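You operate a simulated robot arm through the tools that you are given. There is no shell and no other tool. Be economical: measure what you need, move in short steps, check, and stop when the job is done.

Carry out the task below with a simulated robot arm. There is one attempt and no reset: what you move stays moved.

## Task
Dry the purple plate and put it in the yellow drawer.
Fine: use the checked tea towel and lay it back; shut the drawer. Where these are worked on the way, their far stop is far enough and under half their travel is too little: yellow drawer.

The check looks at the end state, three seconds after you hand in, the way a careful person would. Anything else that was tipped, shoved, dropped, spilled or broken makes it a failure. Flat cloth is picked up by pressing the open fingertips on it (5 to 10 N) and closing them slowly along it; thin cloth reads only 2 to 8 mm in the jaws.

## Robot
A 7-joint arm with a two-finger parallel gripper on a trunk, on a base that drives. Base frame: it is fixed to the floor where the robot stands at the start and does not move with it; the origin is under the middle of the robot, x ahead of it, y to its left, z up. Lengths are in mm, angles in degrees, forces in N, time in s.
With the tool pointing down near the work surface it reaches from about 200 to 740 mm from the robot's upright axis, wherever it stands. Its first joint turns from -166.0 to 166.0 degrees. Places, roughly: checked tea towel (13x7x4 cm) [500, 200, 900]; drawer [800, -1700, 400]; yellow drawer [700, -1700, 500]. Payload 1.57 kg.
The TCP is the grasp point between the finger pads, 30 mm short of the fingertips. In the tool frame z runs along the fingers and y along their closing line. The gripper opens to 110 mm. The fingers are 24 mm wide and 12 mm thick; the gripper's body (48 by 112 mm) begins 78 mm behind the TCP.
Orientation is that of the tool frame in the base frame, as a unit quaternion [w, x, y, z]. With the fingers straight down and closing along the base's y, the tool's x points along the base's -x, its y along +y and its z along -z.

## Interface
- The arm moves only by the tool drive_tool. Its argument "plan" is a list of rows, each a list of 3 entries, a list of its own where there are three numbers: the turn, a rotation vector about the base's x, y, z in degrees, then the shift along the base's x, y, z in cm, then the opening, from 0 (shut) to 1 (fully open). In form: [[[wx, wy, wz], [tx, ty, tz], jaw], ...]. A call has 1 to 8 rows; each row shifts and turns the commanded pose from where the row before left it. Rows are played at 5 a second. More than 50 mm and 8.6 degrees between two rows, or a gripper value outside its range, and nothing of the call is played. A pose out of reach is approached as far as the arm can. The call stops where the force on the tool passes 50 N (or 10 N more than at its start, if that is more) or the arm is blocked; 0.2 s more then pass. The fingers move at their own pace (about 45 mm/s each) and stop on an object; they squeeze with about 36 N. The grip force told is the motor's: it shows also when the fingers shut on nothing. Time passes only in rows, and 0.2 s behind the last, so rows that do not move let the fingers close. The reply holds the time, the measured pose of the TCP, the force on the tool along the base axes, the opening and the grip force, in the units named above and with some noise, with the torque about the TCP (base axes, N m) and any sound that the robot's microphone picked up.
- Cameras (640 x 400 px; columns grow to the right, rows downward): "scene" is now at [20.1, 136.2, 1590.4]; the picture's right is [-0.21, -0.98, 0.00], its down [-0.66, 0.15, -0.74] and it looks along [0.72, -0.16, -0.68] (base axes); focal length 277 px, centre (320, 200). "wrist" rides on the gripper at [70, 16, -141] in the tool frame; the picture's right is [-0.23, 0.97, 0.00], its down [-0.86, -0.20, -0.48] and it looks along [-0.47, -0.11, 0.88] (tool axes); focal length 222 px, centre (320, 200). There is no depth. A picture from a camera that has moved, and an enlarged one, comes with that camera's place and axes in the base frame and with its lens.
- camera(camera): a new picture of that camera. It takes no simulated time.
- lift_body(by): slides the trunk up (or, below 0, down) by that many mm; the arm and the scene camera ride with it, the base frame stays. It gives what a move gives, with no picture.
- roll_base(legs): drives the robot by 1 to 6 legs, each [ahead, turn to the left] in mm and degrees, along the robot's own axes; the way and the turn of a leg run together, so that a leg with both is an arc; at most 1500 mm and 180 degrees a leg. The arm and the cameras ride along, it lands a little off, and it stops where it bumps. It gives what a move gives.
- turn_head(pan, tilt): turns the head with the scene camera to pan (to the left, within 155 degrees either way) and tilt (down, from -29 to 69), counted from straight ahead of the robot. It gives what a move gives.
- inspect(camera, box): a new picture of the part [left, top, right, bottom] of that camera's present view, enlarged. It takes no simulated time.
- hand_in(): hands the job in; it is judged then, once.

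Work in short steps. Places have to be worked out from the pictures, the camera data and where the tool is seen: move nearer, look again, correct. Check each grasp and each placing, and mend what went wrong. You have 120 turns and 90 pictures in all, those below and enlarged ones among them. Open the gripper and draw the arm clear of the work before you hand the job in, unless the task says otherwise; then end with one line.

The tools are called after "Request:" as name(argument=value, ...) on one line, values as JSON. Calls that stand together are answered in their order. drive_tool: Moves the arm, as the interface text tells. Its arguments: {"type":"object","properties":{"plan":{"type":"array","items":{"type":"array"}}},"required":["plan"]} The other tools are called the same way: lift_body (by) slides the trunk up or down; roll_base (legs) drives the base; turn_head (pan, tilt) turns the head that bears the scene camera; camera (camera) takes a picture; inspect (camera, box) takes an enlarged picture of a part of a camera's view; hand_in () hands the job in.

At the start:

```text
time_s: 0.0
ee_pos: [430.7, -190.7, 1214.2]
ee_rot: [-0.001, 0.0, 1.0, 0.0]
force: [-0.3, -0.2, 0.0]
torque: [0.05, 0.01, -0.02]
gripper_width: 110.2
finger_force: 0.0
trunk travel left (down, up): [-525.0, 65.0]
robot x, y, heading: [-1.3, -2.0, -0.3]
head pan, tilt: [-12.4, 42.6]
```

scene: 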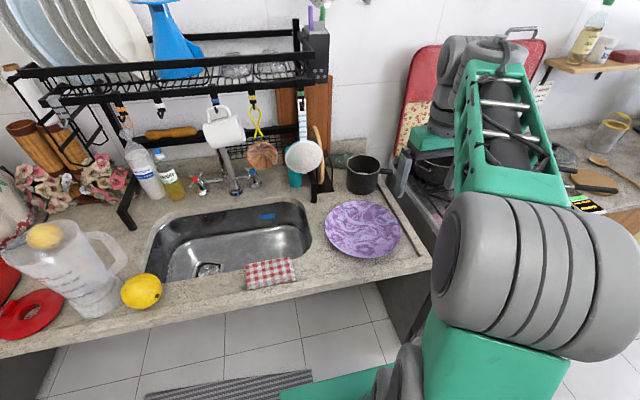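
wrist: 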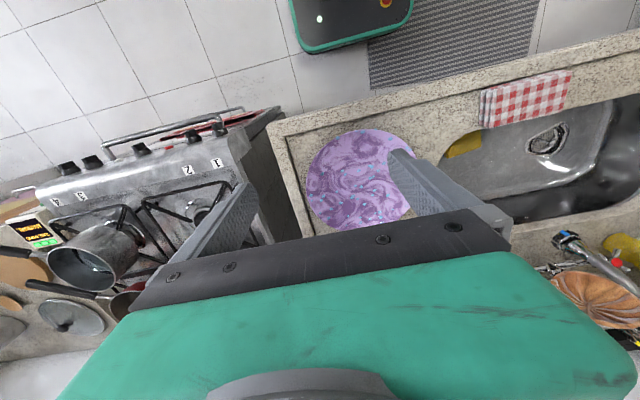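

I start by looking closer at the plate and towel, before moving anything.

Request:
inspect(camera="scene", box=[220, 180, 440, 310])

Request:
inspect(camera="wrist", box=[260, 50, 600, 260])

Request:
turn_head(pan=-70, tilt=30)

```text
2.91 times, centred on (330, 245) of scene
camera zoom: at [20.1, 136.2, 1590.4], right [-0.21, -0.98, 0.0], down [-0.66, 0.15, -0.74], along [0.72, -0.16, -0.68], focal length 805 px, centre (291, 69)
```

zoom: 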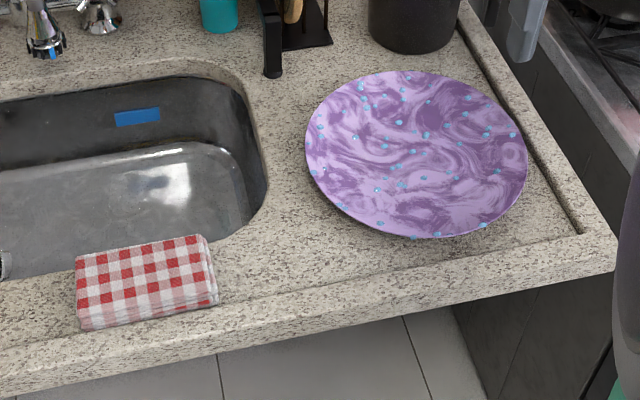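

```text
1.88 times, centred on (430, 155) of wrist
camera zoom: at [360.9, -174.4, 1354.9], right [0.23, 0.97, 0.0], down [0.86, -0.2, 0.48], along [0.47, -0.11, -0.88], focal length 418 px, centre (113, 285)
```

zoom: 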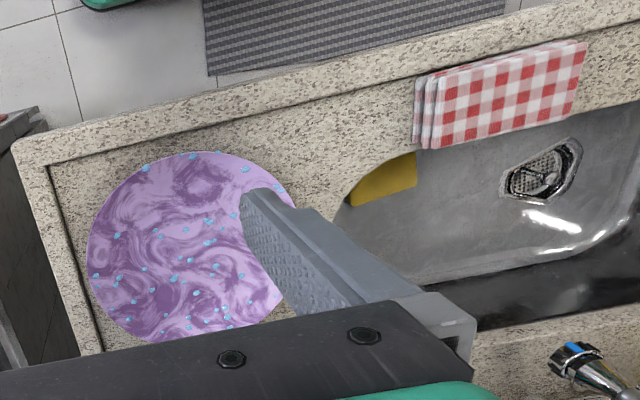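

```text
time_s: 1.3
ee_pos: [432.1, -190.8, 1214.3]
ee_rot: [0.0, 0.0, 1.0, 0.0]
force: [0.2, -0.1, 0.5]
torque: [0.07, 0.04, 0.02]
gripper_width: 110.2
finger_force: 0.0
trunk travel left (down, up): [-525.0, 65.0]
robot x, y, heading: [-1.3, -3.9, -0.3]
head pan, tilt: [-70.0, 30.0]
```

The plate carries blue water drops all over it. Now I look towards the drawer.

Request:
camera(camera="scene")

```text
85 pictures are left
camera scene: at [-30.1, 69.1, 1609.6], right [-0.94, -0.34, 0.0], down [-0.17, 0.47, -0.87], along [0.3, -0.81, -0.5], focal length 277 px, centre (320, 200)
```

scene: 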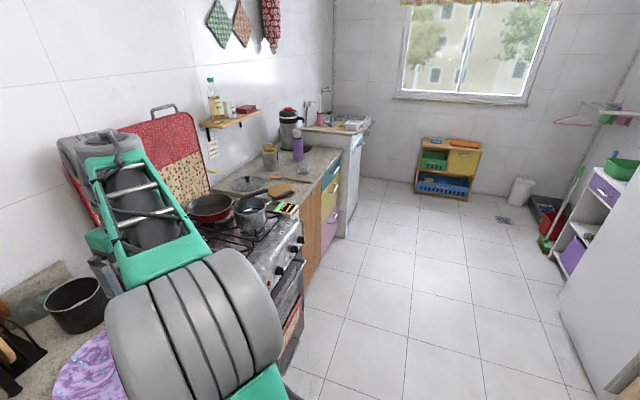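

Request:
inspect(camera="scene", box=[230, 100, 400, 300])

```text
2.00 times, centred on (315, 200) of scene
camera zoom: at [-30.1, 69.1, 1609.6], right [-0.94, -0.34, 0.0], down [-0.17, 0.47, -0.87], along [0.3, -0.81, -0.5], focal length 553 px, centre (330, 200)
```

zoom: 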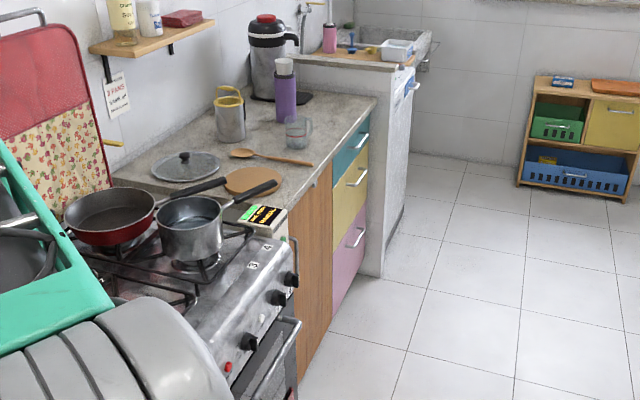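

The drawer is the middle one of the stack past the stove. First the towel: it lies with its long side along y near [470,180]; I move above it, turning the tool so that the fingers close along x.

Request:
drive_tool(plan=[[[0, 0, -8.5], [0.4, 4.6, -0.5], 1], [[0, 0, -8.5], [0.4, 4.6, -0.5], 1], [[0, 0, -8.5], [0.4, 4.6, -0.5], 1], [[0, 0, -8.5], [0.4, 4.6, -0.5], 1], [[0, 0, -8.5], [0.4, 4.6, -0.5], 1], [[0, 0, -8.5], [0.4, 4.6, -0.5], 1], [[0, 0, -8.5], [0.4, 4.6, -0.5], 1], [[0, 0, -8.5], [0.4, 4.6, -0.5], 1]])

Request:
turn_head(pan=0, tilt=50)

Request:
drive_tool(plan=[[[0, 0, -8.5], [0, 0, -3], 1], [[0, 0, -8.5], [0, 0, -3], 1], [[0, 0, -5], [0, 0, -3], 1]])

Request:
camera(camera="wrist")

Request:
camera(camera="scene")

```text
time_s: 3.1
ee_pos: [465.9, 181.4, 1171.6]
ee_rot: [0.0, 0.56, 0.829, 0.0]
force: [-0.7, -0.1, 1.1]
torque: [-0.03, 0.02, -0.02]
gripper_width: 110.0
finger_force: 0.0
trunk travel left (down, up): [-525.0, 65.0]
robot x, y, heading: [-0.3, 2.9, 0.1]
head pan, tilt: [-70.0, 30.0]
```

```text
time_s: 4.5
ee_pos: [464.6, 180.0, 1172.3]
ee_rot: [0.0, 0.559, 0.829, 0.0]
force: [-1.5, 0.0, -0.2]
torque: [0.02, 0.01, 0.01]
gripper_width: 110.1
finger_force: 0.1
trunk travel left (down, up): [-525.0, 65.0]
robot x, y, heading: [-1.7, -3.4, -0.1]
head pan, tilt: [0.0, 50.0]
```

```text
time_s: 5.3
ee_pos: [464.5, 177.4, 1081.9]
ee_rot: [0.0, 0.708, 0.706, 0.0]
force: [0.4, -0.5, -0.3]
torque: [-0.04, 0.01, 0.01]
gripper_width: 110.0
finger_force: 0.1
trunk travel left (down, up): [-525.0, 65.0]
robot x, y, heading: [0.1, -0.4, 0.1]
head pan, tilt: [0.0, 50.0]
```

```text
83 pictures are left
camera wrist: at [480.7, 247.5, 1223.1], right [0.97, -0.23, 0.0], down [-0.2, -0.85, 0.48], along [-0.11, -0.47, -0.88], focal length 222 px, centre (320, 200)
```

wrist: 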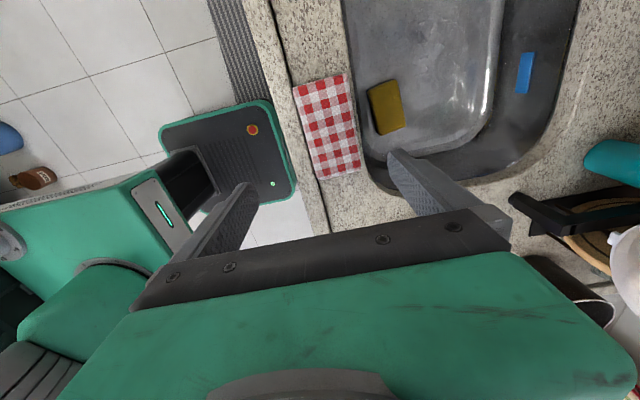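

```text
82 pictures are left
camera scene: at [16.0, 154.2, 1580.1], right [0.0, -1.0, 0.0], down [-0.77, 0.0, -0.64], along [0.64, 0.0, -0.77], focal length 277 px, centre (320, 200)
```

scene: 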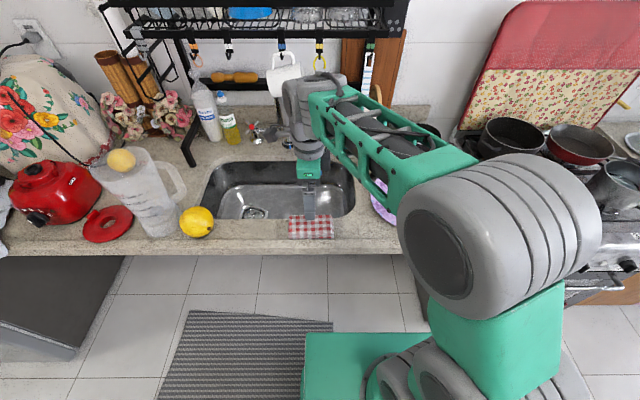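

From the wrist picture the towel spans x 446–511, y 119–246, centre about [479,182]. I centre over it and descend in two parts.

Request:
drive_tool(plan=[[[0, 0, 0], [1.4, 0.4, -3], 0.9], [[0, 0, 0], [0, 0, -4], 0.85], [[0, 0, 0], [0, 0, -3], 0.85], [[0, 0, 0], [0, 0, -2], 0.85], [[0, 0, 0], [0, 0, 0], 0.85]])

Request:
camera(camera="wrist")

Request:
inspect(camera="scene", box=[250, 140, 410, 260])

```text
time_s: 6.5
ee_pos: [478.0, 182.8, 961.8]
ee_rot: [0.0, 0.707, 0.707, -0.001]
force: [0.2, 0.1, 0.9]
torque: [-0.03, -0.02, 0.01]
gripper_width: 93.5
finger_force: 0.1
trunk travel left (down, up): [-525.0, 65.0]
robot x, y, heading: [0.7, -1.0, 0.1]
head pan, tilt: [0.0, 50.0]
```

```text
81 pictures are left
camera wrist: at [493.4, 252.3, 1104.0], right [0.97, -0.23, 0.0], down [-0.2, -0.86, 0.48], along [-0.11, -0.47, -0.88], focal length 222 px, centre (320, 200)
```

wrist: 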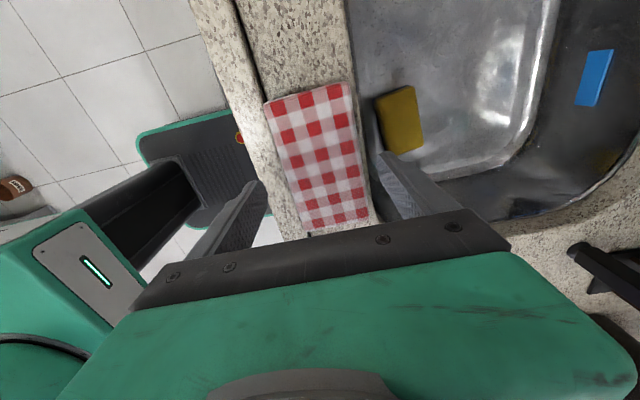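

```text
3.33 times, centred on (330, 200) of scene
camera zoom: at [15.9, 154.2, 1580.1], right [0.0, -1.0, 0.0], down [-0.77, 0.0, -0.64], along [0.64, 0.0, -0.77], focal length 922 px, centre (287, 200)
```

zoom: 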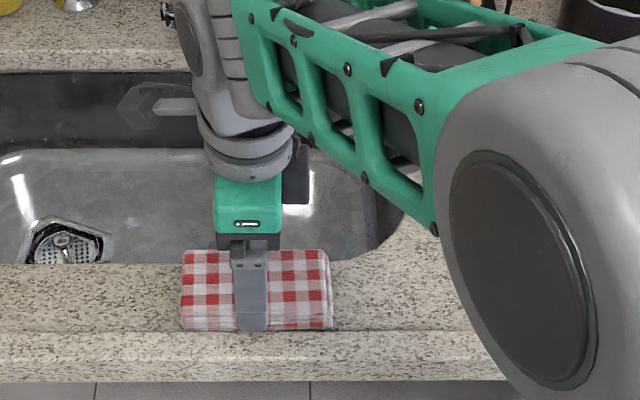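

The fingers straddle the towel at its middle. I go down to TCP ~932 and close.

Request:
drive_tool(plan=[[[0, 0, 0], [0, 0, -1.5], 0.85], [[0, 0, 0], [0, 0, -1.5], 0.85], [[0, 0, 0], [0, 0, 0], 0.4], [[0, 0, 0], [0, 0, 0], 0.2], [[0, 0, 0], [0, 0, 0], 0], [[0, 0, 0], [0, 0, 0], 0], [[0, 0, 0], [0, 0, 0], 0], [[0, 0, 0], [0, 0, 0], 0]])

Request:
camera(camera="wrist")

```text
time_s: 8.3
ee_pos: [479.1, 181.6, 933.7]
ee_rot: [0.0, 0.707, 0.707, 0.0]
force: [5.9, -0.3, 1.9]
torque: [0.04, -0.14, 0.16]
gripper_width: 66.8
finger_force: 36.0
trunk travel left (down, up): [-525.0, 65.0]
robot x, y, heading: [-3.1, -0.9, 0.0]
head pan, tilt: [0.0, 50.0]
```

```text
79 pictures are left
camera wrist: at [493.1, 252.1, 1075.3], right [0.97, -0.23, 0.0], down [-0.2, -0.86, 0.48], along [-0.11, -0.47, -0.88], focal length 222 px, centre (320, 200)
```

wrist: 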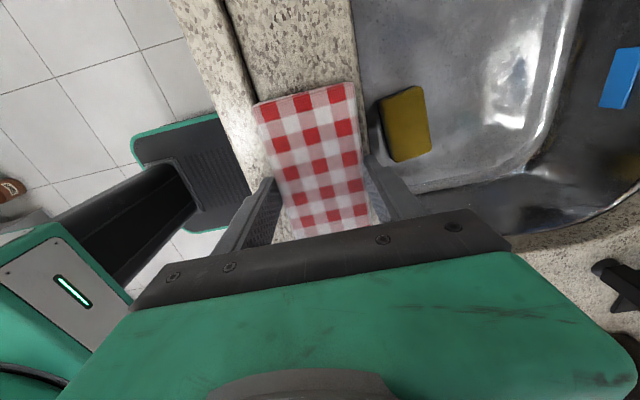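

The grip holds on the towel (66.8 mm). I lift it and carry it over to the near-left side of the plate.

Request:
drive_tool(plan=[[[0, 0, 0], [0, 0, 3], 0], [[0, 0, 0], [0, 0, 4], 0], [[0, 0, 0], [0, 0, 4], 0], [[0, 0, 0], [1, -4.5, 0], 0], [[0, 0, 0], [1, -4.5, 0], 0], [[0, 0, 0], [1, -4.5, 0], 0], [[0, 0, 0], [0, -4.5, 0], 0], [[0, 0, 0], [0, -4.5, 0], 0]])

Request:
camera(camera="wrist")

Request:
turn_head(pan=-15, tilt=48)

Request:
camera(camera="scene")

```text
time_s: 10.1
ee_pos: [503.7, -42.9, 1042.2]
ee_rot: [0.0, 0.707, 0.708, 0.0]
force: [-0.7, 1.1, 0.5]
torque: [0.0, 0.0, 0.01]
gripper_width: 0.0
finger_force: 21.2
trunk travel left (down, up): [-525.0, 65.0]
robot x, y, heading: [-1.2, 0.4, -0.0]
head pan, tilt: [0.0, 50.0]
```

```text
78 pictures are left
camera wrist: at [520.2, 26.1, 1184.3], right [0.97, -0.23, 0.0], down [-0.2, -0.86, 0.48], along [-0.11, -0.47, -0.88], focal length 222 px, centre (320, 200)
```

wrist: 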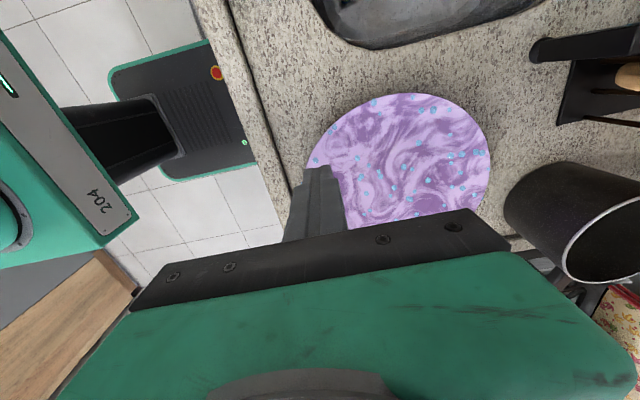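

```text
time_s: 10.8
ee_pos: [503.8, -42.2, 1043.2]
ee_rot: [0.0, 0.707, 0.707, 0.0]
force: [0.1, -0.4, 0.2]
torque: [0.0, 0.03, 0.03]
gripper_width: 0.1
finger_force: 20.7
trunk travel left (down, up): [-525.0, 65.0]
robot x, y, heading: [3.8, 2.5, -0.1]
head pan, tilt: [-15.0, 48.0]
```

```text
77 pictures are left
camera scene: at [15.0, 133.9, 1582.8], right [-0.26, -0.97, 0.0], down [-0.72, 0.19, -0.67], along [0.65, -0.17, -0.74], focal length 277 px, centre (320, 200)
```

scene: 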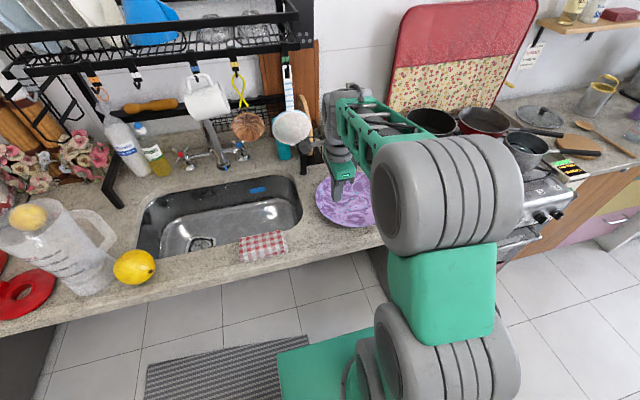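

The towel slipped out and stayed at its place; side squeezing doesn't hold it. I go back and use the press-and-close-slowly method.

Request:
drive_tool(plan=[[[0, 0, 0], [-0.5, 4.5, 0], 0.3], [[0, 0, 0], [-0.5, 4.5, 0], 0.4], [[0, 0, 0], [-0.5, 4.5, 0], 0.5], [[0, 0, 0], [-0.5, 4.5, 0], 0.5], [[0, 0, 0], [-0.5, 4.5, 0], 0.5], [[0, 0, 0], [0, 0, -3], 0.5]])

Request:
camera(camera="wrist")

Request:
inspect(camera="scene", box=[180, 170, 340, 290])

```text
time_s: 12.2
ee_pos: [482.3, 181.8, 1014.6]
ee_rot: [0.0, 0.707, 0.707, 0.001]
force: [0.1, 0.2, 0.1]
torque: [0.03, 0.01, -0.01]
gripper_width: 55.2
finger_force: 0.2
trunk travel left (down, up): [-525.0, 65.0]
robot x, y, heading: [-1.2, -0.7, 0.0]
head pan, tilt: [-15.0, 48.0]
```

```text
76 pictures are left
camera wrist: at [497.7, 251.5, 1155.7], right [0.97, -0.23, 0.0], down [-0.2, -0.85, 0.48], along [-0.11, -0.47, -0.88], focal length 222 px, centre (320, 200)
```

wrist: 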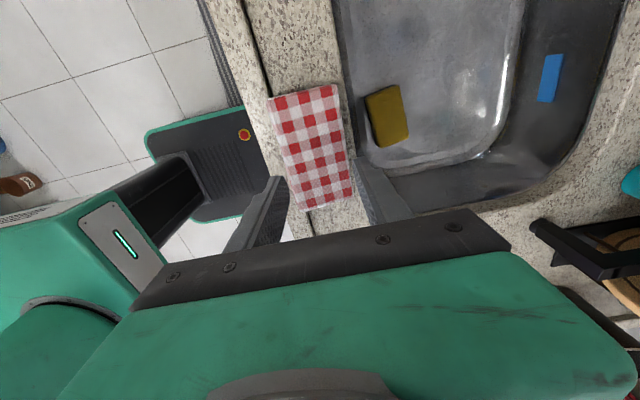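

```text
3.33 times, centred on (260, 230) of scene
camera zoom: at [15.1, 134.0, 1582.8], right [-0.26, -0.97, 0.0], down [-0.72, 0.19, -0.67], along [0.65, -0.17, -0.74], focal length 922 px, centre (520, 100)
```

zoom: 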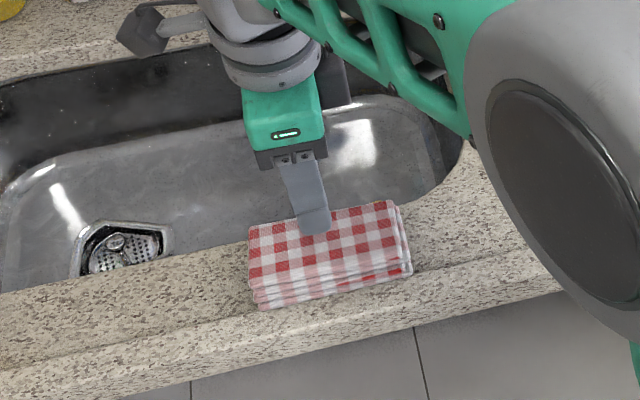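

Towel is still tidy. I press down with fingers half open, gently step by step.

Request:
drive_tool(plan=[[[0, 0, 0], [-0.2, 0, -3], 0.5], [[0, 0, 0], [0, 0, -1.5], 0.5], [[0, 0, 0], [0, 0, -0.5], 0.5], [[0, 0, 0], [0, 0, 0], 0.5]])

```text
time_s: 13.2
ee_pos: [480.1, 182.7, 964.0]
ee_rot: [0.0, 0.707, 0.707, 0.0]
force: [0.4, 0.4, -0.4]
torque: [0.01, -0.01, 0.01]
gripper_width: 54.8
finger_force: 0.2
trunk travel left (down, up): [-525.0, 65.0]
robot x, y, heading: [0.6, -1.6, -0.1]
head pan, tilt: [-15.0, 48.0]
```

Request:
drive_tool(plan=[[[0, 0, 0], [0, 0, -0.3], 0.5], [[0, 0, 0], [0, 0, -0.2], 0.5], [[0, 0, 0], [0, 0, 0], 0.5]])

```text
time_s: 14.1
ee_pos: [481.8, 181.6, 961.2]
ee_rot: [0.001, 0.707, 0.707, 0.001]
force: [-0.1, -1.2, 18.1]
torque: [-0.18, 0.65, 0.03]
gripper_width: 55.4
finger_force: 0.3
trunk travel left (down, up): [-525.0, 65.0]
robot x, y, heading: [1.4, 1.2, 0.2]
head pan, tilt: [-15.0, 48.0]
```

Contact at TCP ~962 with 18 N; I ease off by 1.5 mm and close slowly.

Request:
drive_tool(plan=[[[0, 0, 0], [0, 0, -0.0], 0.5], [[0, 0, 0], [0, 0, 0.15], 0.5]])

```text
time_s: 14.7
ee_pos: [479.4, 182.1, 961.2]
ee_rot: [0.001, 0.707, 0.708, 0.001]
force: [1.3, -1.5, 16.8]
torque: [-0.22, 0.55, 0.0]
gripper_width: 54.3
finger_force: 0.0
trunk travel left (down, up): [-525.0, 65.0]
robot x, y, heading: [1.5, -2.7, -0.1]
head pan, tilt: [-15.0, 48.0]
```

Request:
drive_tool(plan=[[[0, 0, 0], [0, 0, 0.15], 0.5], [[0, 0, 0], [0, 0, 0], 0.5]])

```text
time_s: 15.2
ee_pos: [479.4, 182.3, 961.6]
ee_rot: [0.0, 0.707, 0.707, 0.0]
force: [0.1, 0.5, 7.8]
torque: [-0.1, 0.3, 0.0]
gripper_width: 54.8
finger_force: 0.0
trunk travel left (down, up): [-525.0, 65.0]
robot x, y, heading: [2.0, 0.2, -0.1]
head pan, tilt: [-15.0, 48.0]
```

7.8 N: in the wanted band. Closing slowly now.

Request:
drive_tool(plan=[[[0, 0, 0], [0, 0, 0], 0.44], [[0, 0, 0], [0, 0, 0], 0.38], [[0, 0, 0], [0, 0, 0], 0.32], [[0, 0, 0], [0, 0, 0], 0.26], [[0, 0, 0], [0, 0, 0], 0.2], [[0, 0, 0], [0, 0, 0], 0.14], [[0, 0, 0], [0, 0, 0], 0.08], [[0, 0, 0], [0, 0, 0], 0.02]])

Request:
drive_tool(plan=[[[0, 0, 0], [0, 0, 0], 0], [[0, 0, 0], [0, 0, 0], 0], [[0, 0, 0], [0, 0, 0], 0]])

Request:
camera(camera="wrist")

```text
time_s: 17.1
ee_pos: [481.2, 182.3, 961.4]
ee_rot: [0.0, 0.707, 0.707, 0.0]
force: [-0.5, 1.1, 0.9]
torque: [0.02, 0.0, 0.0]
gripper_width: 2.0
finger_force: 0.1
trunk travel left (down, up): [-525.0, 65.0]
robot x, y, heading: [1.5, -2.6, 0.2]
head pan, tilt: [-15.0, 48.0]
```

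```text
time_s: 17.9
ee_pos: [480.4, 181.9, 962.4]
ee_rot: [0.0, 0.708, 0.707, -0.001]
force: [0.7, -0.3, 0.3]
torque: [-0.04, 0.0, -0.01]
gripper_width: 0.0
finger_force: 20.9
trunk travel left (down, up): [-525.0, 65.0]
robot x, y, heading: [0.6, -0.4, -0.2]
head pan, tilt: [-15.0, 48.0]
```

```text
74 pictures are left
camera wrist: at [496.4, 251.6, 1103.1], right [0.97, -0.23, 0.0], down [-0.2, -0.85, 0.48], along [-0.11, -0.47, -0.88], focal length 222 px, centre (320, 200)
```

wrist: 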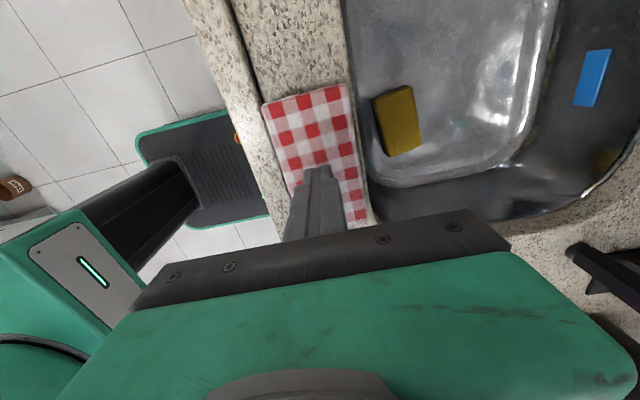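

The fingers slid over: the torque shows only the near finger was pressing. I open less (35 mm) so that both fingers sit on the towel, and press again.

Request:
drive_tool(plan=[[[0, 0, 0], [-0.2, 0, 0.6], 0], [[0, 0, 0], [0, 0, 0], 0.32], [[0, 0, 0], [0, 0, 0], 0.32], [[0, 0, 0], [0, 0, -0.4], 0.32], [[0, 0, 0], [0, 0, -0.2], 0.32], [[0, 0, 0], [0, 0, 0], 0.32]])

```text
time_s: 19.2
ee_pos: [478.5, 181.1, 962.3]
ee_rot: [0.001, 0.707, 0.707, -0.001]
force: [0.3, 0.5, -0.1]
torque: [-0.03, 0.0, 0.02]
gripper_width: 35.4
finger_force: 0.0
trunk travel left (down, up): [-525.0, 65.0]
robot x, y, heading: [-0.1, 4.2, 0.0]
head pan, tilt: [-15.0, 48.0]
```

Request:
drive_tool(plan=[[[0, 0, 0], [0, 0, -0.1], 0.32], [[0, 0, 0], [0, 0, -0.1], 0.32], [[0, 0, 0], [0, 0, 0], 0.32]])

```text
time_s: 20.1
ee_pos: [476.9, 181.4, 958.8]
ee_rot: [0.0, 0.707, 0.707, 0.0]
force: [-0.4, -0.3, -0.3]
torque: [0.0, 0.01, 0.02]
gripper_width: 35.3
finger_force: 0.1
trunk travel left (down, up): [-525.0, 65.0]
robot x, y, heading: [-3.4, 4.3, 0.0]
head pan, tilt: [-15.0, 48.0]
```

Request:
drive_tool(plan=[[[0, 0, 0], [0, 0, -0.15], 0.32], [[0, 0, 0], [0, 0, -0.15], 0.32], [[0, 0, 0], [0, 0, 0], 0.32]])

```text
time_s: 20.9
ee_pos: [477.9, 181.1, 956.4]
ee_rot: [0.0, 0.707, 0.707, 0.0]
force: [-1.0, -0.5, 0.8]
torque: [0.03, 0.0, -0.01]
gripper_width: 35.2
finger_force: 0.1
trunk travel left (down, up): [-525.0, 65.0]
robot x, y, heading: [-2.1, 3.1, 0.4]
head pan, tilt: [-15.0, 48.0]
```

Request:
drive_tool(plan=[[[0, 0, 0], [0, 0, -0.15], 0.32], [[0, 0, 0], [0, 0, -0.15], 0.32], [[0, 0, 0], [0, 0, 0], 0.32]])

Request:
camera(camera="wrist")

```text
time_s: 21.6
ee_pos: [476.0, 180.4, 954.4]
ee_rot: [0.0, 0.707, 0.707, 0.0]
force: [-0.9, 0.0, -0.4]
torque: [0.03, 0.02, 0.0]
gripper_width: 35.1
finger_force: 0.0
trunk travel left (down, up): [-525.0, 65.0]
robot x, y, heading: [-4.1, 0.7, -0.1]
head pan, tilt: [-15.0, 48.0]
```

```text
73 pictures are left
camera wrist: at [493.6, 251.1, 1095.2], right [0.97, -0.23, 0.0], down [-0.2, -0.85, 0.48], along [-0.11, -0.47, -0.88], focal length 222 px, centre (320, 200)
```

wrist: 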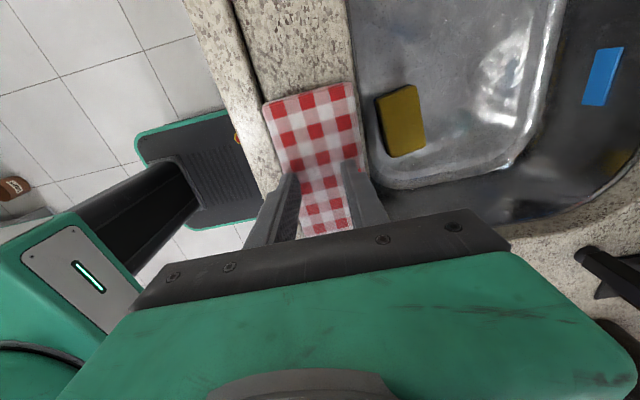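

No contact yet; the tips are not on it yet. Continue down in small steps.

Request:
drive_tool(plan=[[[0, 0, 0], [0, 0, -0.2], 0.32], [[0, 0, 0], [0, 0, -0.2], 0.32], [[0, 0, 0], [0, 0, 0], 0.32]])

Request:
drive_tool(plan=[[[0, 0, 0], [0, 0, -0.15], 0.32], [[0, 0, 0], [0, 0, -0.15], 0.32], [[0, 0, 0], [0, 0, 0], 0.32]])

```text
time_s: 22.4
ee_pos: [477.7, 181.4, 951.2]
ee_rot: [0.0, 0.707, 0.707, 0.001]
force: [0.1, -0.6, 14.1]
torque: [-0.01, 0.15, -0.02]
gripper_width: 35.4
finger_force: 0.2
trunk travel left (down, up): [-525.0, 65.0]
robot x, y, heading: [-0.3, -1.5, -0.3]
head pan, tilt: [-15.0, 48.0]
```

```text
time_s: 23.2
ee_pos: [476.8, 180.9, 952.3]
ee_rot: [0.002, 0.707, 0.707, 0.004]
force: [-0.9, -3.6, 49.4]
torque: [-0.16, 0.62, -0.03]
gripper_width: 35.5
finger_force: 0.2
trunk travel left (down, up): [-525.0, 65.0]
robot x, y, heading: [-0.2, -2.5, 0.2]
head pan, tilt: [-15.0, 48.0]
```

Both fingers touch at TCP ~952 (top of towel ≈ 922). I ease off to 5–10 N.

Request:
drive_tool(plan=[[[0, 0, 0], [0, 0, 0.34], 0.32], [[0, 0, 0], [0, 0, 0], 0.32]])

```text
time_s: 23.9
ee_pos: [478.1, 181.0, 950.8]
ee_rot: [0.0, 0.708, 0.706, 0.002]
force: [3.6, 1.4, 33.5]
torque: [0.01, 0.01, -0.04]
gripper_width: 35.6
finger_force: 0.5
trunk travel left (down, up): [-525.0, 65.0]
robot x, y, heading: [3.8, 1.8, 0.0]
head pan, tilt: [-15.0, 48.0]
```

Request:
drive_tool(plan=[[[0, 0, 0], [0, 0, 0.2], 0.32], [[0, 0, 0], [0, 0, 0], 0.32]])

```text
time_s: 24.4
ee_pos: [477.7, 182.1, 951.4]
ee_rot: [0.0, 0.707, 0.708, -0.001]
force: [9.4, 3.4, 19.8]
torque: [0.12, -0.26, 0.04]
gripper_width: 35.4
finger_force: 0.2
trunk travel left (down, up): [-525.0, 65.0]
robot x, y, heading: [0.2, 2.5, 0.1]
head pan, tilt: [-15.0, 48.0]
```

Request:
drive_tool(plan=[[[0, 0, 0], [0, 0, 0.1], 0.32], [[0, 0, 0], [0, 0, 0], 0.32]])

```text
time_s: 25.1
ee_pos: [476.7, 181.8, 952.7]
ee_rot: [0.0, 0.707, 0.707, -0.001]
force: [3.4, 2.9, 8.8]
torque: [0.13, -0.22, 0.02]
gripper_width: 35.7
finger_force: 0.4
trunk travel left (down, up): [-525.0, 65.0]
robot x, y, heading: [-0.9, -1.6, -0.2]
head pan, tilt: [-15.0, 48.0]
```

8.8 N. Closing slowly.

Request:
drive_tool(plan=[[[0, 0, 0], [0, 0, 0], 0.29], [[0, 0, 0], [0, 0, 0], 0.26], [[0, 0, 0], [0, 0, 0], 0.23], [[0, 0, 0], [0, 0, 0], 0.2], [[0, 0, 0], [0, 0, 0], 0.17], [[0, 0, 0], [0, 0, 0], 0.14]])

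```text
time_s: 26.4
ee_pos: [478.0, 182.1, 952.3]
ee_rot: [0.0, 0.707, 0.707, -0.001]
force: [0.5, -0.4, -0.5]
torque: [-0.02, 0.04, 0.01]
gripper_width: 15.4
finger_force: 0.0
trunk travel left (down, up): [-525.0, 65.0]
robot x, y, heading: [4.2, 0.4, -0.0]
head pan, tilt: [-15.0, 48.0]
```

Contact faded during closing. I press again at this opening.

Request:
drive_tool(plan=[[[0, 0, 0], [0, 0, -0.15], 0.2], [[0, 0, 0], [0, 0, 0], 0.25]])

Request:
inspect(camera="wrist", box=[220, 70, 400, 250])

```text
time_s: 27.1
ee_pos: [477.8, 181.3, 951.7]
ee_rot: [0.0, 0.707, 0.707, 0.0]
force: [2.3, -1.5, 4.7]
torque: [-0.04, -0.01, -0.04]
gripper_width: 26.4
finger_force: 0.1
trunk travel left (down, up): [-525.0, 65.0]
robot x, y, heading: [1.3, -2.5, 0.2]
head pan, tilt: [-15.0, 48.0]
```

```text
2.22 times, centred on (310, 160) of wrist
camera zoom: at [494.2, 251.2, 1093.3], right [0.97, -0.23, 0.0], down [-0.2, -0.86, 0.48], along [-0.11, -0.47, -0.88], focal length 494 px, centre (342, 289)
```

zoom: 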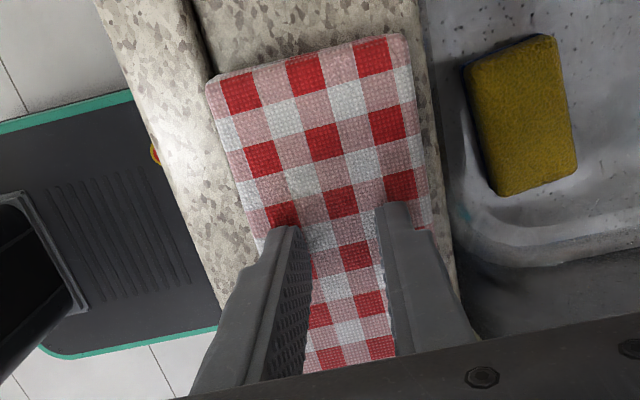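

Contact 4.7 N with 26 mm opening; I press slightly more and close slower while keeping the pressure.

Request:
drive_tool(plan=[[[0, 0, 0], [0, 0, -0.05], 0.25], [[0, 0, 0], [0, 0, -0.02], 0.22], [[0, 0, 0], [0, 0, -0.02], 0.2], [[0, 0, 0], [0, 0, -0.02], 0.18]])

Request:
drive_tool(plan=[[[0, 0, 0], [0, 0, -0.03], 0.16], [[0, 0, 0], [0, 0, -0.03], 0.14], [[0, 0, 0], [0, 0, -0.03], 0.12]])

```text
time_s: 28.1
ee_pos: [477.2, 181.0, 950.6]
ee_rot: [0.0, 0.707, 0.707, 0.002]
force: [1.5, -0.7, 17.2]
torque: [-0.06, 0.02, -0.07]
gripper_width: 26.4
finger_force: 4.1
trunk travel left (down, up): [-525.0, 65.0]
robot x, y, heading: [-2.9, 2.2, 0.0]
head pan, tilt: [-15.0, 48.0]
```

```text
time_s: 28.9
ee_pos: [477.1, 180.9, 951.7]
ee_rot: [0.0, 0.707, 0.707, 0.002]
force: [2.9, 1.4, 27.9]
torque: [0.03, 0.01, -0.03]
gripper_width: 25.9
finger_force: 7.1
trunk travel left (down, up): [-525.0, 65.0]
robot x, y, heading: [-1.5, -0.6, -0.2]
head pan, tilt: [-15.0, 48.0]
```

Now friction holds the cloth between the fingers (26 mm, grip rising). I ease the pressure a little and close further.

Request:
drive_tool(plan=[[[0, 0, 0], [0, 0, 0.05], 0.08], [[0, 0, 0], [0, 0, 0.05], 0.04], [[0, 0, 0], [0, 0, 0.03], 0], [[0, 0, 0], [0, 0, 0], 0]])

Request:
inspect(camera="wrist", box=[220, 70, 400, 250])

```text
time_s: 29.9
ee_pos: [476.7, 180.7, 952.6]
ee_rot: [-0.001, 0.707, 0.707, 0.0]
force: [-2.8, 0.4, 26.9]
torque: [-0.01, 0.04, 0.02]
gripper_width: 0.1
finger_force: 15.3
trunk travel left (down, up): [-525.0, 65.0]
robot x, y, heading: [-2.0, 2.3, 0.0]
head pan, tilt: [-15.0, 48.0]
```

```text
2.22 times, centred on (310, 160) of wrist
camera zoom: at [492.0, 250.8, 1092.9], right [0.97, -0.23, 0.0], down [-0.2, -0.86, 0.48], along [-0.11, -0.47, -0.88], focal length 494 px, centre (342, 289)
```

zoom: 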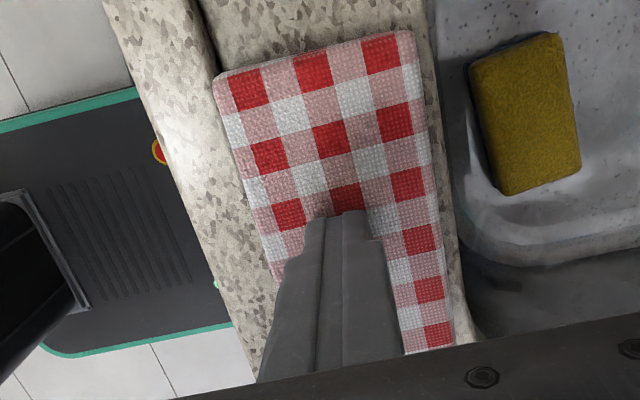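

The towel is a firm folded bundle, so pinching its top doesn't work. I go back to a side grasp, but deeper, and lift slowly.

Request:
drive_tool(plan=[[[0, 0, 0], [0, 0, 1], 0], [[0, 0, 0], [0.2, 0, 0.5], 0.85], [[0, 0, 0], [0, 0, 0], 0.85], [[0, 0, 0], [0, 0, 0], 0.85], [[0, 0, 0], [0, 0, 0], 0.85], [[0, 0, 0], [0, 0, 0], 0.85]])

Request:
drive_tool(plan=[[[0, 0, 0], [0, 0, -1.5], 0.85], [[0, 0, 0], [0, 0, -1.5], 0.85], [[0, 0, 0], [0, 0, -0.5], 0.85], [[0, 0, 0], [0, 0, -0.3], 0.85], [[0, 0, 0], [0, 0, 0], 0.85]])

```text
time_s: 31.2
ee_pos: [479.6, 181.0, 965.9]
ee_rot: [0.0, 0.707, 0.707, 0.0]
force: [0.7, -0.1, 0.1]
torque: [0.0, 0.01, 0.02]
gripper_width: 93.6
finger_force: 0.1
trunk travel left (down, up): [-525.0, 65.0]
robot x, y, heading: [-3.8, 1.2, 0.0]
head pan, tilt: [-15.0, 48.0]
```

```text
time_s: 32.5
ee_pos: [480.2, 181.1, 931.2]
ee_rot: [0.001, 0.707, 0.707, 0.002]
force: [-0.3, 0.2, 15.4]
torque: [-0.12, 0.84, 0.01]
gripper_width: 93.7
finger_force: 0.5
trunk travel left (down, up): [-525.0, 65.0]
robot x, y, heading: [2.2, -0.5, -0.1]
head pan, tilt: [-15.0, 48.0]
```

The near finger rests on the raised front lip (z≈901). I rise 2 mm, close, and lift slowly to see whether it holds.

Request:
drive_tool(plan=[[[0, 0, 0], [0, 0, 0.2], 0.85], [[0, 0, 0], [0, 0, 0], 0.5], [[0, 0, 0], [0, 0, 0], 0], [[0, 0, 0], [0, 0, 0], 0], [[0, 0, 0], [0, 0, 0], 0], [[0, 0, 0], [0, 0, 0], 0], [[0, 0, 0], [0, 0, 0.2], 0], [[0, 0, 0], [0, 0, 0.3], 0]])

Request:
inspect(camera="wrist", box=[220, 70, 400, 250])

Request:
inspect(camera="scene", box=[210, 190, 310, 280])

```text
time_s: 34.2
ee_pos: [480.2, 180.4, 935.3]
ee_rot: [0.0, 0.707, 0.708, 0.0]
force: [0.0, -0.6, -0.8]
torque: [0.0, 0.0, 0.0]
gripper_width: 66.7
finger_force: 35.7
trunk travel left (down, up): [-525.0, 65.0]
robot x, y, heading: [0.2, 2.0, -0.3]
head pan, tilt: [-15.0, 48.0]
```

```text
2.22 times, centred on (310, 160) of wrist
camera zoom: at [496.4, 250.7, 1075.1], right [0.97, -0.23, 0.0], down [-0.2, -0.85, 0.48], along [-0.11, -0.47, -0.88], focal length 494 px, centre (342, 289)
```

zoom: 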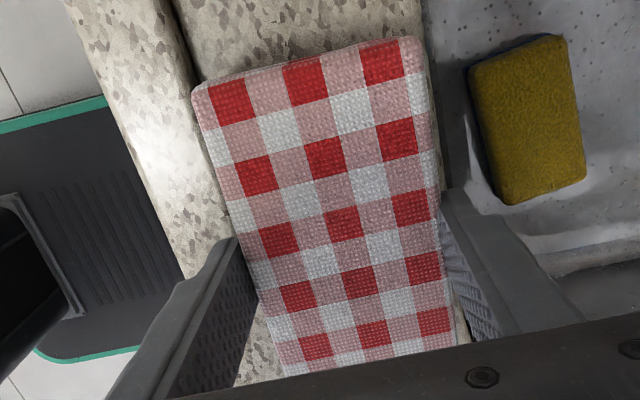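

```text
4.44 times, centred on (260, 235) of scene
camera zoom: at [15.3, 133.8, 1582.7], right [-0.26, -0.97, 0.0], down [-0.72, 0.19, -0.67], along [0.65, -0.17, -0.74], focal length 1230 px, centre (587, 44)
```

zoom: 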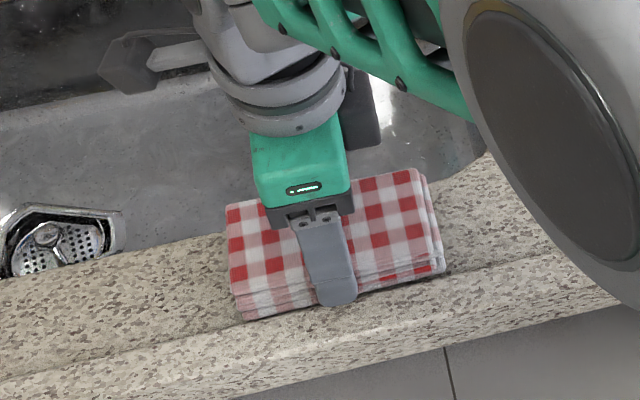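

It is gripped again (66.7 mm, 36 N). I lift slowly, then check.

Request:
drive_tool(plan=[[[0, 0, 0], [0, 0, 0.3], 0], [[0, 0, 0], [0, 0, 0.3], 0], [[0, 0, 0], [0, 0, 0.4], 0], [[0, 0, 0], [0, 0, 0.5], 0], [[0, 0, 0], [0, 0, 0.5], 0], [[0, 0, 0], [0, 0, 0.5], 0]])

Request:
inspect(camera="scene", box=[210, 190, 310, 280])

```text
time_s: 35.6
ee_pos: [479.9, 182.3, 959.5]
ee_rot: [0.0, 0.707, 0.708, 0.0]
force: [-0.7, -0.5, -0.3]
torque: [0.01, 0.04, 0.0]
gripper_width: 67.1
finger_force: 36.1
trunk travel left (down, up): [-525.0, 65.0]
robot x, y, heading: [0.3, -2.5, 0.3]
head pan, tilt: [-15.0, 48.0]
```

```text
4.44 times, centred on (260, 235) of scene
camera zoom: at [15.0, 133.8, 1582.8], right [-0.26, -0.97, 0.0], down [-0.72, 0.19, -0.67], along [0.65, -0.17, -0.74], focal length 1230 px, centre (587, 44)
```

zoom: 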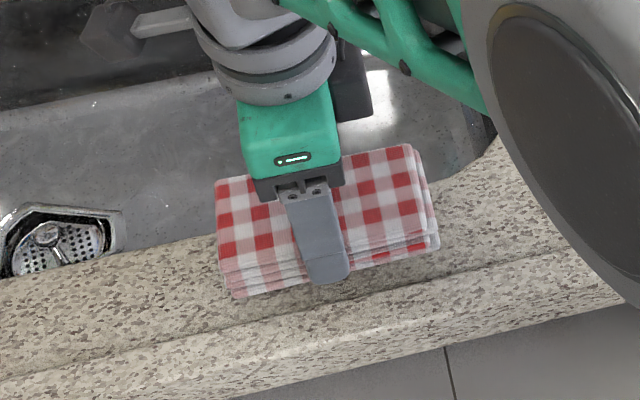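

It holds when lifted slowly. I continue gently upward.

Request:
drive_tool(plan=[[[0, 0, 0], [0, 0, 0.5], 0], [[0, 0, 0], [0, 0, 0.7], 0], [[0, 0, 0], [0, 0, 0.8], 0], [[0, 0, 0], [0, -0.5, 0.8], 0], [[0, 0, 0], [0, -0.8, 0.7], 0], [[0, 0, 0], [0.2, -1.0, 0.5], 0], [[0, 0, 0], [0.4, -1.2, 0.3], 0], [[0, 0, 0], [0.5, -1.4, 0], 0]])

Request:
drive_tool(plan=[[[0, 0, 0], [0.5, -1.5, 0], 0], [[0, 0, 0], [0.5, -1.6, 0], 0], [[0, 0, 0], [0.5, -1.6, 0], 0], [[0, 0, 0], [0.5, -1.6, 0], 0], [[0, 0, 0], [0.5, -1.6, 0], 0], [[0, 0, 0], [0.5, -1.6, 0], 0], [[0, 0, 0], [0.3, -1.4, 0], 0], [[0, 0, 0], [0, -1.0, 0], 0]])

Request:
camera(camera="wrist")

```text
time_s: 37.5
ee_pos: [491.3, 132.6, 1002.6]
ee_rot: [0.001, 0.707, 0.707, -0.001]
force: [-0.5, 0.2, 0.2]
torque: [0.0, -0.02, 0.0]
gripper_width: 66.9
finger_force: 36.1
trunk travel left (down, up): [-525.0, 65.0]
robot x, y, heading: [2.3, 1.4, 0.0]
head pan, tilt: [-15.0, 48.0]
```

```text
time_s: 39.2
ee_pos: [524.4, 11.6, 1003.0]
ee_rot: [0.0, 0.707, 0.707, -0.001]
force: [0.3, -0.3, -0.4]
torque: [0.04, 0.0, 0.01]
gripper_width: 66.9
finger_force: 35.8
trunk travel left (down, up): [-525.0, 65.0]
robot x, y, heading: [0.4, 3.2, -0.1]
head pan, tilt: [-15.0, 48.0]
```

```text
67 pictures are left
camera wrist: at [540.2, 82.3, 1144.3], right [0.97, -0.23, 0.0], down [-0.2, -0.86, 0.48], along [-0.11, -0.47, -0.88], focal length 222 px, centre (320, 200)
```

wrist: 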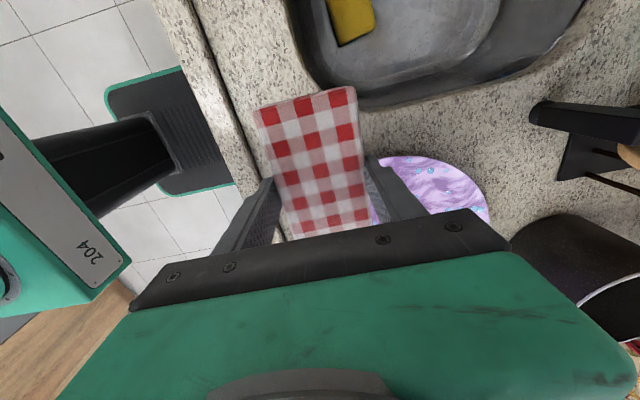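

Towel is held over the drainboard. Plate centre I judge at [590,-130], radius ~120. I move over its centre, then descend until I feel it.

Request:
drive_tool(plan=[[[0, 0, 0], [0.6, -1.5, 0], 0], [[0, 0, 0], [0.9, -1.8, 0], 0], [[0, 0, 0], [0.9, -1.9, 0], 0], [[0, 0, 0], [0.9, -1.9, 0], 0], [[0, 0, 0], [0.9, -1.9, -0.4], 0], [[0, 0, 0], [0.9, -1.9, -0.8], 0], [[0, 0, 0], [0.9, -1.8, -1], 0], [[0, 0, 0], [0.6, -1.4, -0.8], 0]])

Request:
drive_tool(plan=[[[0, 0, 0], [0, 0, -0.6], 0], [[0, 0, 0], [0, 0, -0.6], 0], [[0, 0, 0], [0, 0, -0.4], 0], [[0, 0, 0], [0, 0, 0], 0]])

Request:
camera(camera="wrist")

Request:
inspect(camera="scene", box=[270, 110, 430, 230])

```text
time_s: 41.0
ee_pos: [589.7, -127.4, 973.2]
ee_rot: [0.0, 0.707, 0.707, 0.0]
force: [-0.6, 0.2, -0.2]
torque: [0.0, -0.01, -0.01]
gripper_width: 66.7
finger_force: 35.9
trunk travel left (down, up): [-525.0, 65.0]
robot x, y, heading: [-1.5, -1.5, -0.2]
head pan, tilt: [-15.0, 48.0]
```

```text
time_s: 42.0
ee_pos: [589.5, -127.3, 957.2]
ee_rot: [0.0, 0.707, 0.707, 0.0]
force: [-0.2, 0.0, -0.3]
torque: [-0.01, -0.03, 0.0]
gripper_width: 67.0
finger_force: 36.4
trunk travel left (down, up): [-525.0, 65.0]
robot x, y, heading: [0.1, 0.5, 0.0]
head pan, tilt: [-15.0, 48.0]
```

```text
66 pictures are left
camera wrist: at [605.8, -58.1, 1098.0], right [0.97, -0.23, 0.0], down [-0.2, -0.86, 0.48], along [-0.11, -0.47, -0.88], focal length 222 px, centre (320, 200)
```

wrist: 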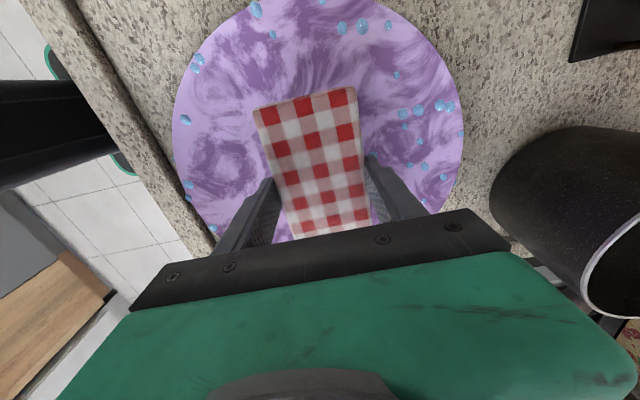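

```text
3.33 times, centred on (350, 170) of scene
camera zoom: at [15.1, 133.7, 1582.8], right [-0.26, -0.97, 0.0], down [-0.72, 0.19, -0.67], along [0.65, -0.17, -0.74], focal length 922 px, centre (220, 300)
```

zoom: 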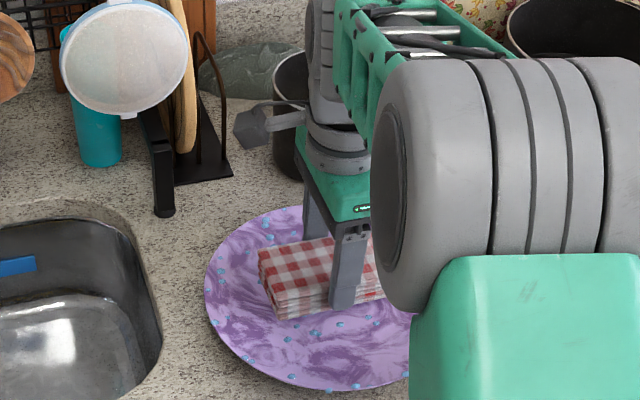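

The towel is over the middle of the plate. I lower in small steps to contact.

Request:
drive_tool(plan=[[[0, 0, 0], [0, 0, -0.4], 0], [[0, 0, 0], [0, 0, -0.4], 0], [[0, 0, 0], [0, 0, 0], 0]])

Request:
drive_tool(plan=[[[0, 0, 0], [0, 0, -0.2], 0], [[0, 0, 0], [0, 0, -0.2], 0], [[0, 0, 0], [0, 0, 0], 0]])

```text
time_s: 42.9
ee_pos: [589.6, -127.7, 949.8]
ee_rot: [0.0, 0.707, 0.707, 0.0]
force: [-0.9, 0.1, -0.6]
torque: [0.0, 0.02, -0.01]
gripper_width: 66.9
finger_force: 36.2
trunk travel left (down, up): [-525.0, 65.0]
robot x, y, heading: [1.4, -0.9, 0.2]
head pan, tilt: [-15.0, 48.0]
```

```text
time_s: 43.6
ee_pos: [589.4, -128.0, 944.8]
ee_rot: [0.0, 0.707, 0.707, 0.0]
force: [0.6, 0.2, -0.1]
torque: [-0.02, 0.01, 0.03]
gripper_width: 66.9
finger_force: 36.8
trunk travel left (down, up): [-525.0, 65.0]
robot x, y, heading: [-1.9, -0.5, -0.1]
head pan, tilt: [-15.0, 48.0]
```

Request:
drive_tool(plan=[[[0, 0, 0], [0, 0, -0.2], 0], [[0, 0, 0], [0, 0, -0.1], 0], [[0, 0, 0], [0, 0, 0], 0]])

Request:
drive_tool(plan=[[[0, 0, 0], [0, 0, -0.1], 0], [[0, 0, 0], [0, 0, -0.1], 0], [[0, 0, 0], [0, 0, 0], 0]])

```text
time_s: 44.5
ee_pos: [590.4, -126.9, 941.8]
ee_rot: [0.0, 0.707, 0.707, 0.0]
force: [-0.2, 0.0, -0.2]
torque: [0.01, 0.01, 0.05]
gripper_width: 66.9
finger_force: 35.7
trunk travel left (down, up): [-525.0, 65.0]
robot x, y, heading: [-0.6, -0.7, 0.1]
head pan, tilt: [-15.0, 48.0]
```

```text
time_s: 45.2
ee_pos: [591.9, -126.6, 939.0]
ee_rot: [0.0, 0.708, 0.707, 0.0]
force: [0.5, 0.3, -0.3]
torque: [0.0, -0.01, -0.02]
gripper_width: 67.0
finger_force: 35.7
trunk travel left (down, up): [-525.0, 65.0]
robot x, y, heading: [-3.5, -2.6, 0.1]
head pan, tilt: [-15.0, 48.0]
```

Request:
drive_tool(plan=[[[0, 0, 0], [0, 0, -0.1], 0], [[0, 0, 0], [0, 0, -0.1], 0], [[0, 0, 0], [0, 0, 0], 0]])

Request:
drive_tool(plan=[[[0, 0, 0], [0, 0, -0.1], 0], [[0, 0, 0], [0, 0, -0.1], 0], [[0, 0, 0], [0, 0, 0], 0]])

Request:
inspect(camera="scene", box=[310, 140, 410, 220])

```text
time_s: 46.0
ee_pos: [589.8, -127.1, 936.8]
ee_rot: [-0.001, 0.707, 0.707, 0.0]
force: [0.3, 0.1, -0.4]
torque: [0.02, -0.01, 0.02]
gripper_width: 66.8
finger_force: 35.6
trunk travel left (down, up): [-525.0, 65.0]
robot x, y, heading: [1.8, -0.1, 0.0]
head pan, tilt: [-15.0, 48.0]
```

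```text
time_s: 46.9
ee_pos: [589.7, -128.0, 935.3]
ee_rot: [0.001, 0.707, 0.707, 0.001]
force: [-0.2, 1.0, 3.1]
torque: [0.05, 0.11, -0.03]
gripper_width: 67.0
finger_force: 36.2
trunk travel left (down, up): [-525.0, 65.0]
robot x, y, heading: [-0.6, -0.2, -0.2]
head pan, tilt: [-15.0, 48.0]
```

```text
5.00 times, centred on (360, 180) of scene
camera zoom: at [14.7, 133.9, 1582.8], right [-0.26, -0.97, 0.0], down [-0.72, 0.19, -0.67], along [0.65, -0.17, -0.74], focal length 1383 px, centre (120, 300)
```

zoom: 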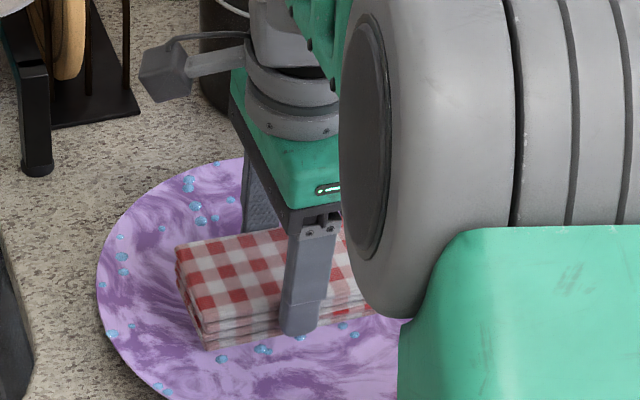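

Contact at TCP 935 (3 N). Now a gentle wiping stroke: outward +x, rising slightly towards the rim.

Request:
drive_tool(plan=[[[0, 0, 0], [0, 0, -0.05], 0], [[0, 0, 0], [1, 0, 0], 0], [[0, 0, 0], [1, 0, 0], 0], [[0, 0, 0], [1, 0, 0.1], 0], [[0, 0, 0], [0, 0, 0], 0]])

Request:
camera(camera="wrist")

```text
time_s: 48.0
ee_pos: [620.8, -127.9, 936.2]
ee_rot: [0.001, 0.707, 0.707, -0.001]
force: [-0.3, -0.9, 0.9]
torque: [-0.05, -0.01, -0.01]
gripper_width: 66.9
finger_force: 35.8
trunk travel left (down, up): [-525.0, 65.0]
robot x, y, heading: [0.7, -0.9, 0.1]
head pan, tilt: [-15.0, 48.0]
```

```text
63 pictures are left
camera wrist: at [635.8, -58.0, 1077.3], right [0.97, -0.23, 0.0], down [-0.2, -0.85, 0.48], along [-0.11, -0.47, -0.88], focal length 222 px, centre (320, 200)
```

wrist: 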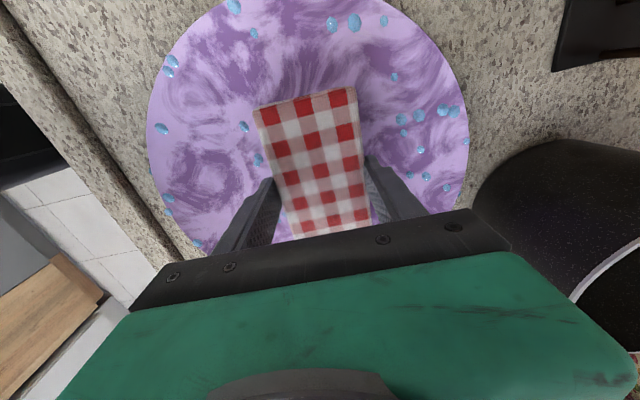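

The plate seems to follow the towel somewhat. I lift a little and look at which drops are gone where the towel sat.

Request:
drive_tool(plan=[[[0, 0, 0], [0, 0.3, 0.5], 0], [[0, 0, 0], [0, 0.8, 0.8], 0], [[0, 0, 0], [-0.3, 1.2, 0.8], 0], [[0, 0, 0], [-0.8, 1.6, 0.8], 0], [[0, 0, 0], [-1.0, 1.8, 0.8], 0], [[0, 0, 0], [-1.0, 1.8, 0.5], 0], [[0, 0, 0], [-1.0, 1.8, 0], 0], [[0, 0, 0], [-0.8, 1.4, 0], 0]])

Request:
inspect(camera="scene", box=[290, 130, 430, 240])

```text
time_s: 49.9
ee_pos: [571.3, -21.2, 979.9]
ee_rot: [0.001, 0.707, 0.707, 0.001]
force: [0.0, 0.4, -0.8]
torque: [0.0, -0.04, -0.02]
gripper_width: 66.8
finger_force: 35.4
trunk travel left (down, up): [-525.0, 65.0]
robot x, y, heading: [-0.5, -0.1, -0.1]
head pan, tilt: [-15.0, 48.0]
```

```text
3.64 times, centred on (360, 185) of scene
camera zoom: at [14.9, 133.9, 1582.8], right [-0.26, -0.97, 0.0], down [-0.72, 0.19, -0.67], along [0.65, -0.17, -0.74], focal length 1006 px, centre (174, 254)
```

zoom: 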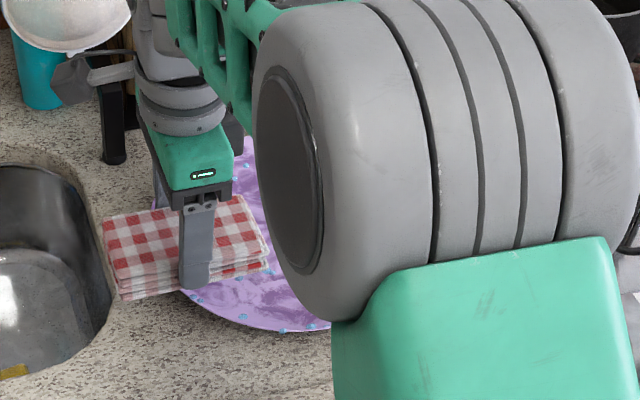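

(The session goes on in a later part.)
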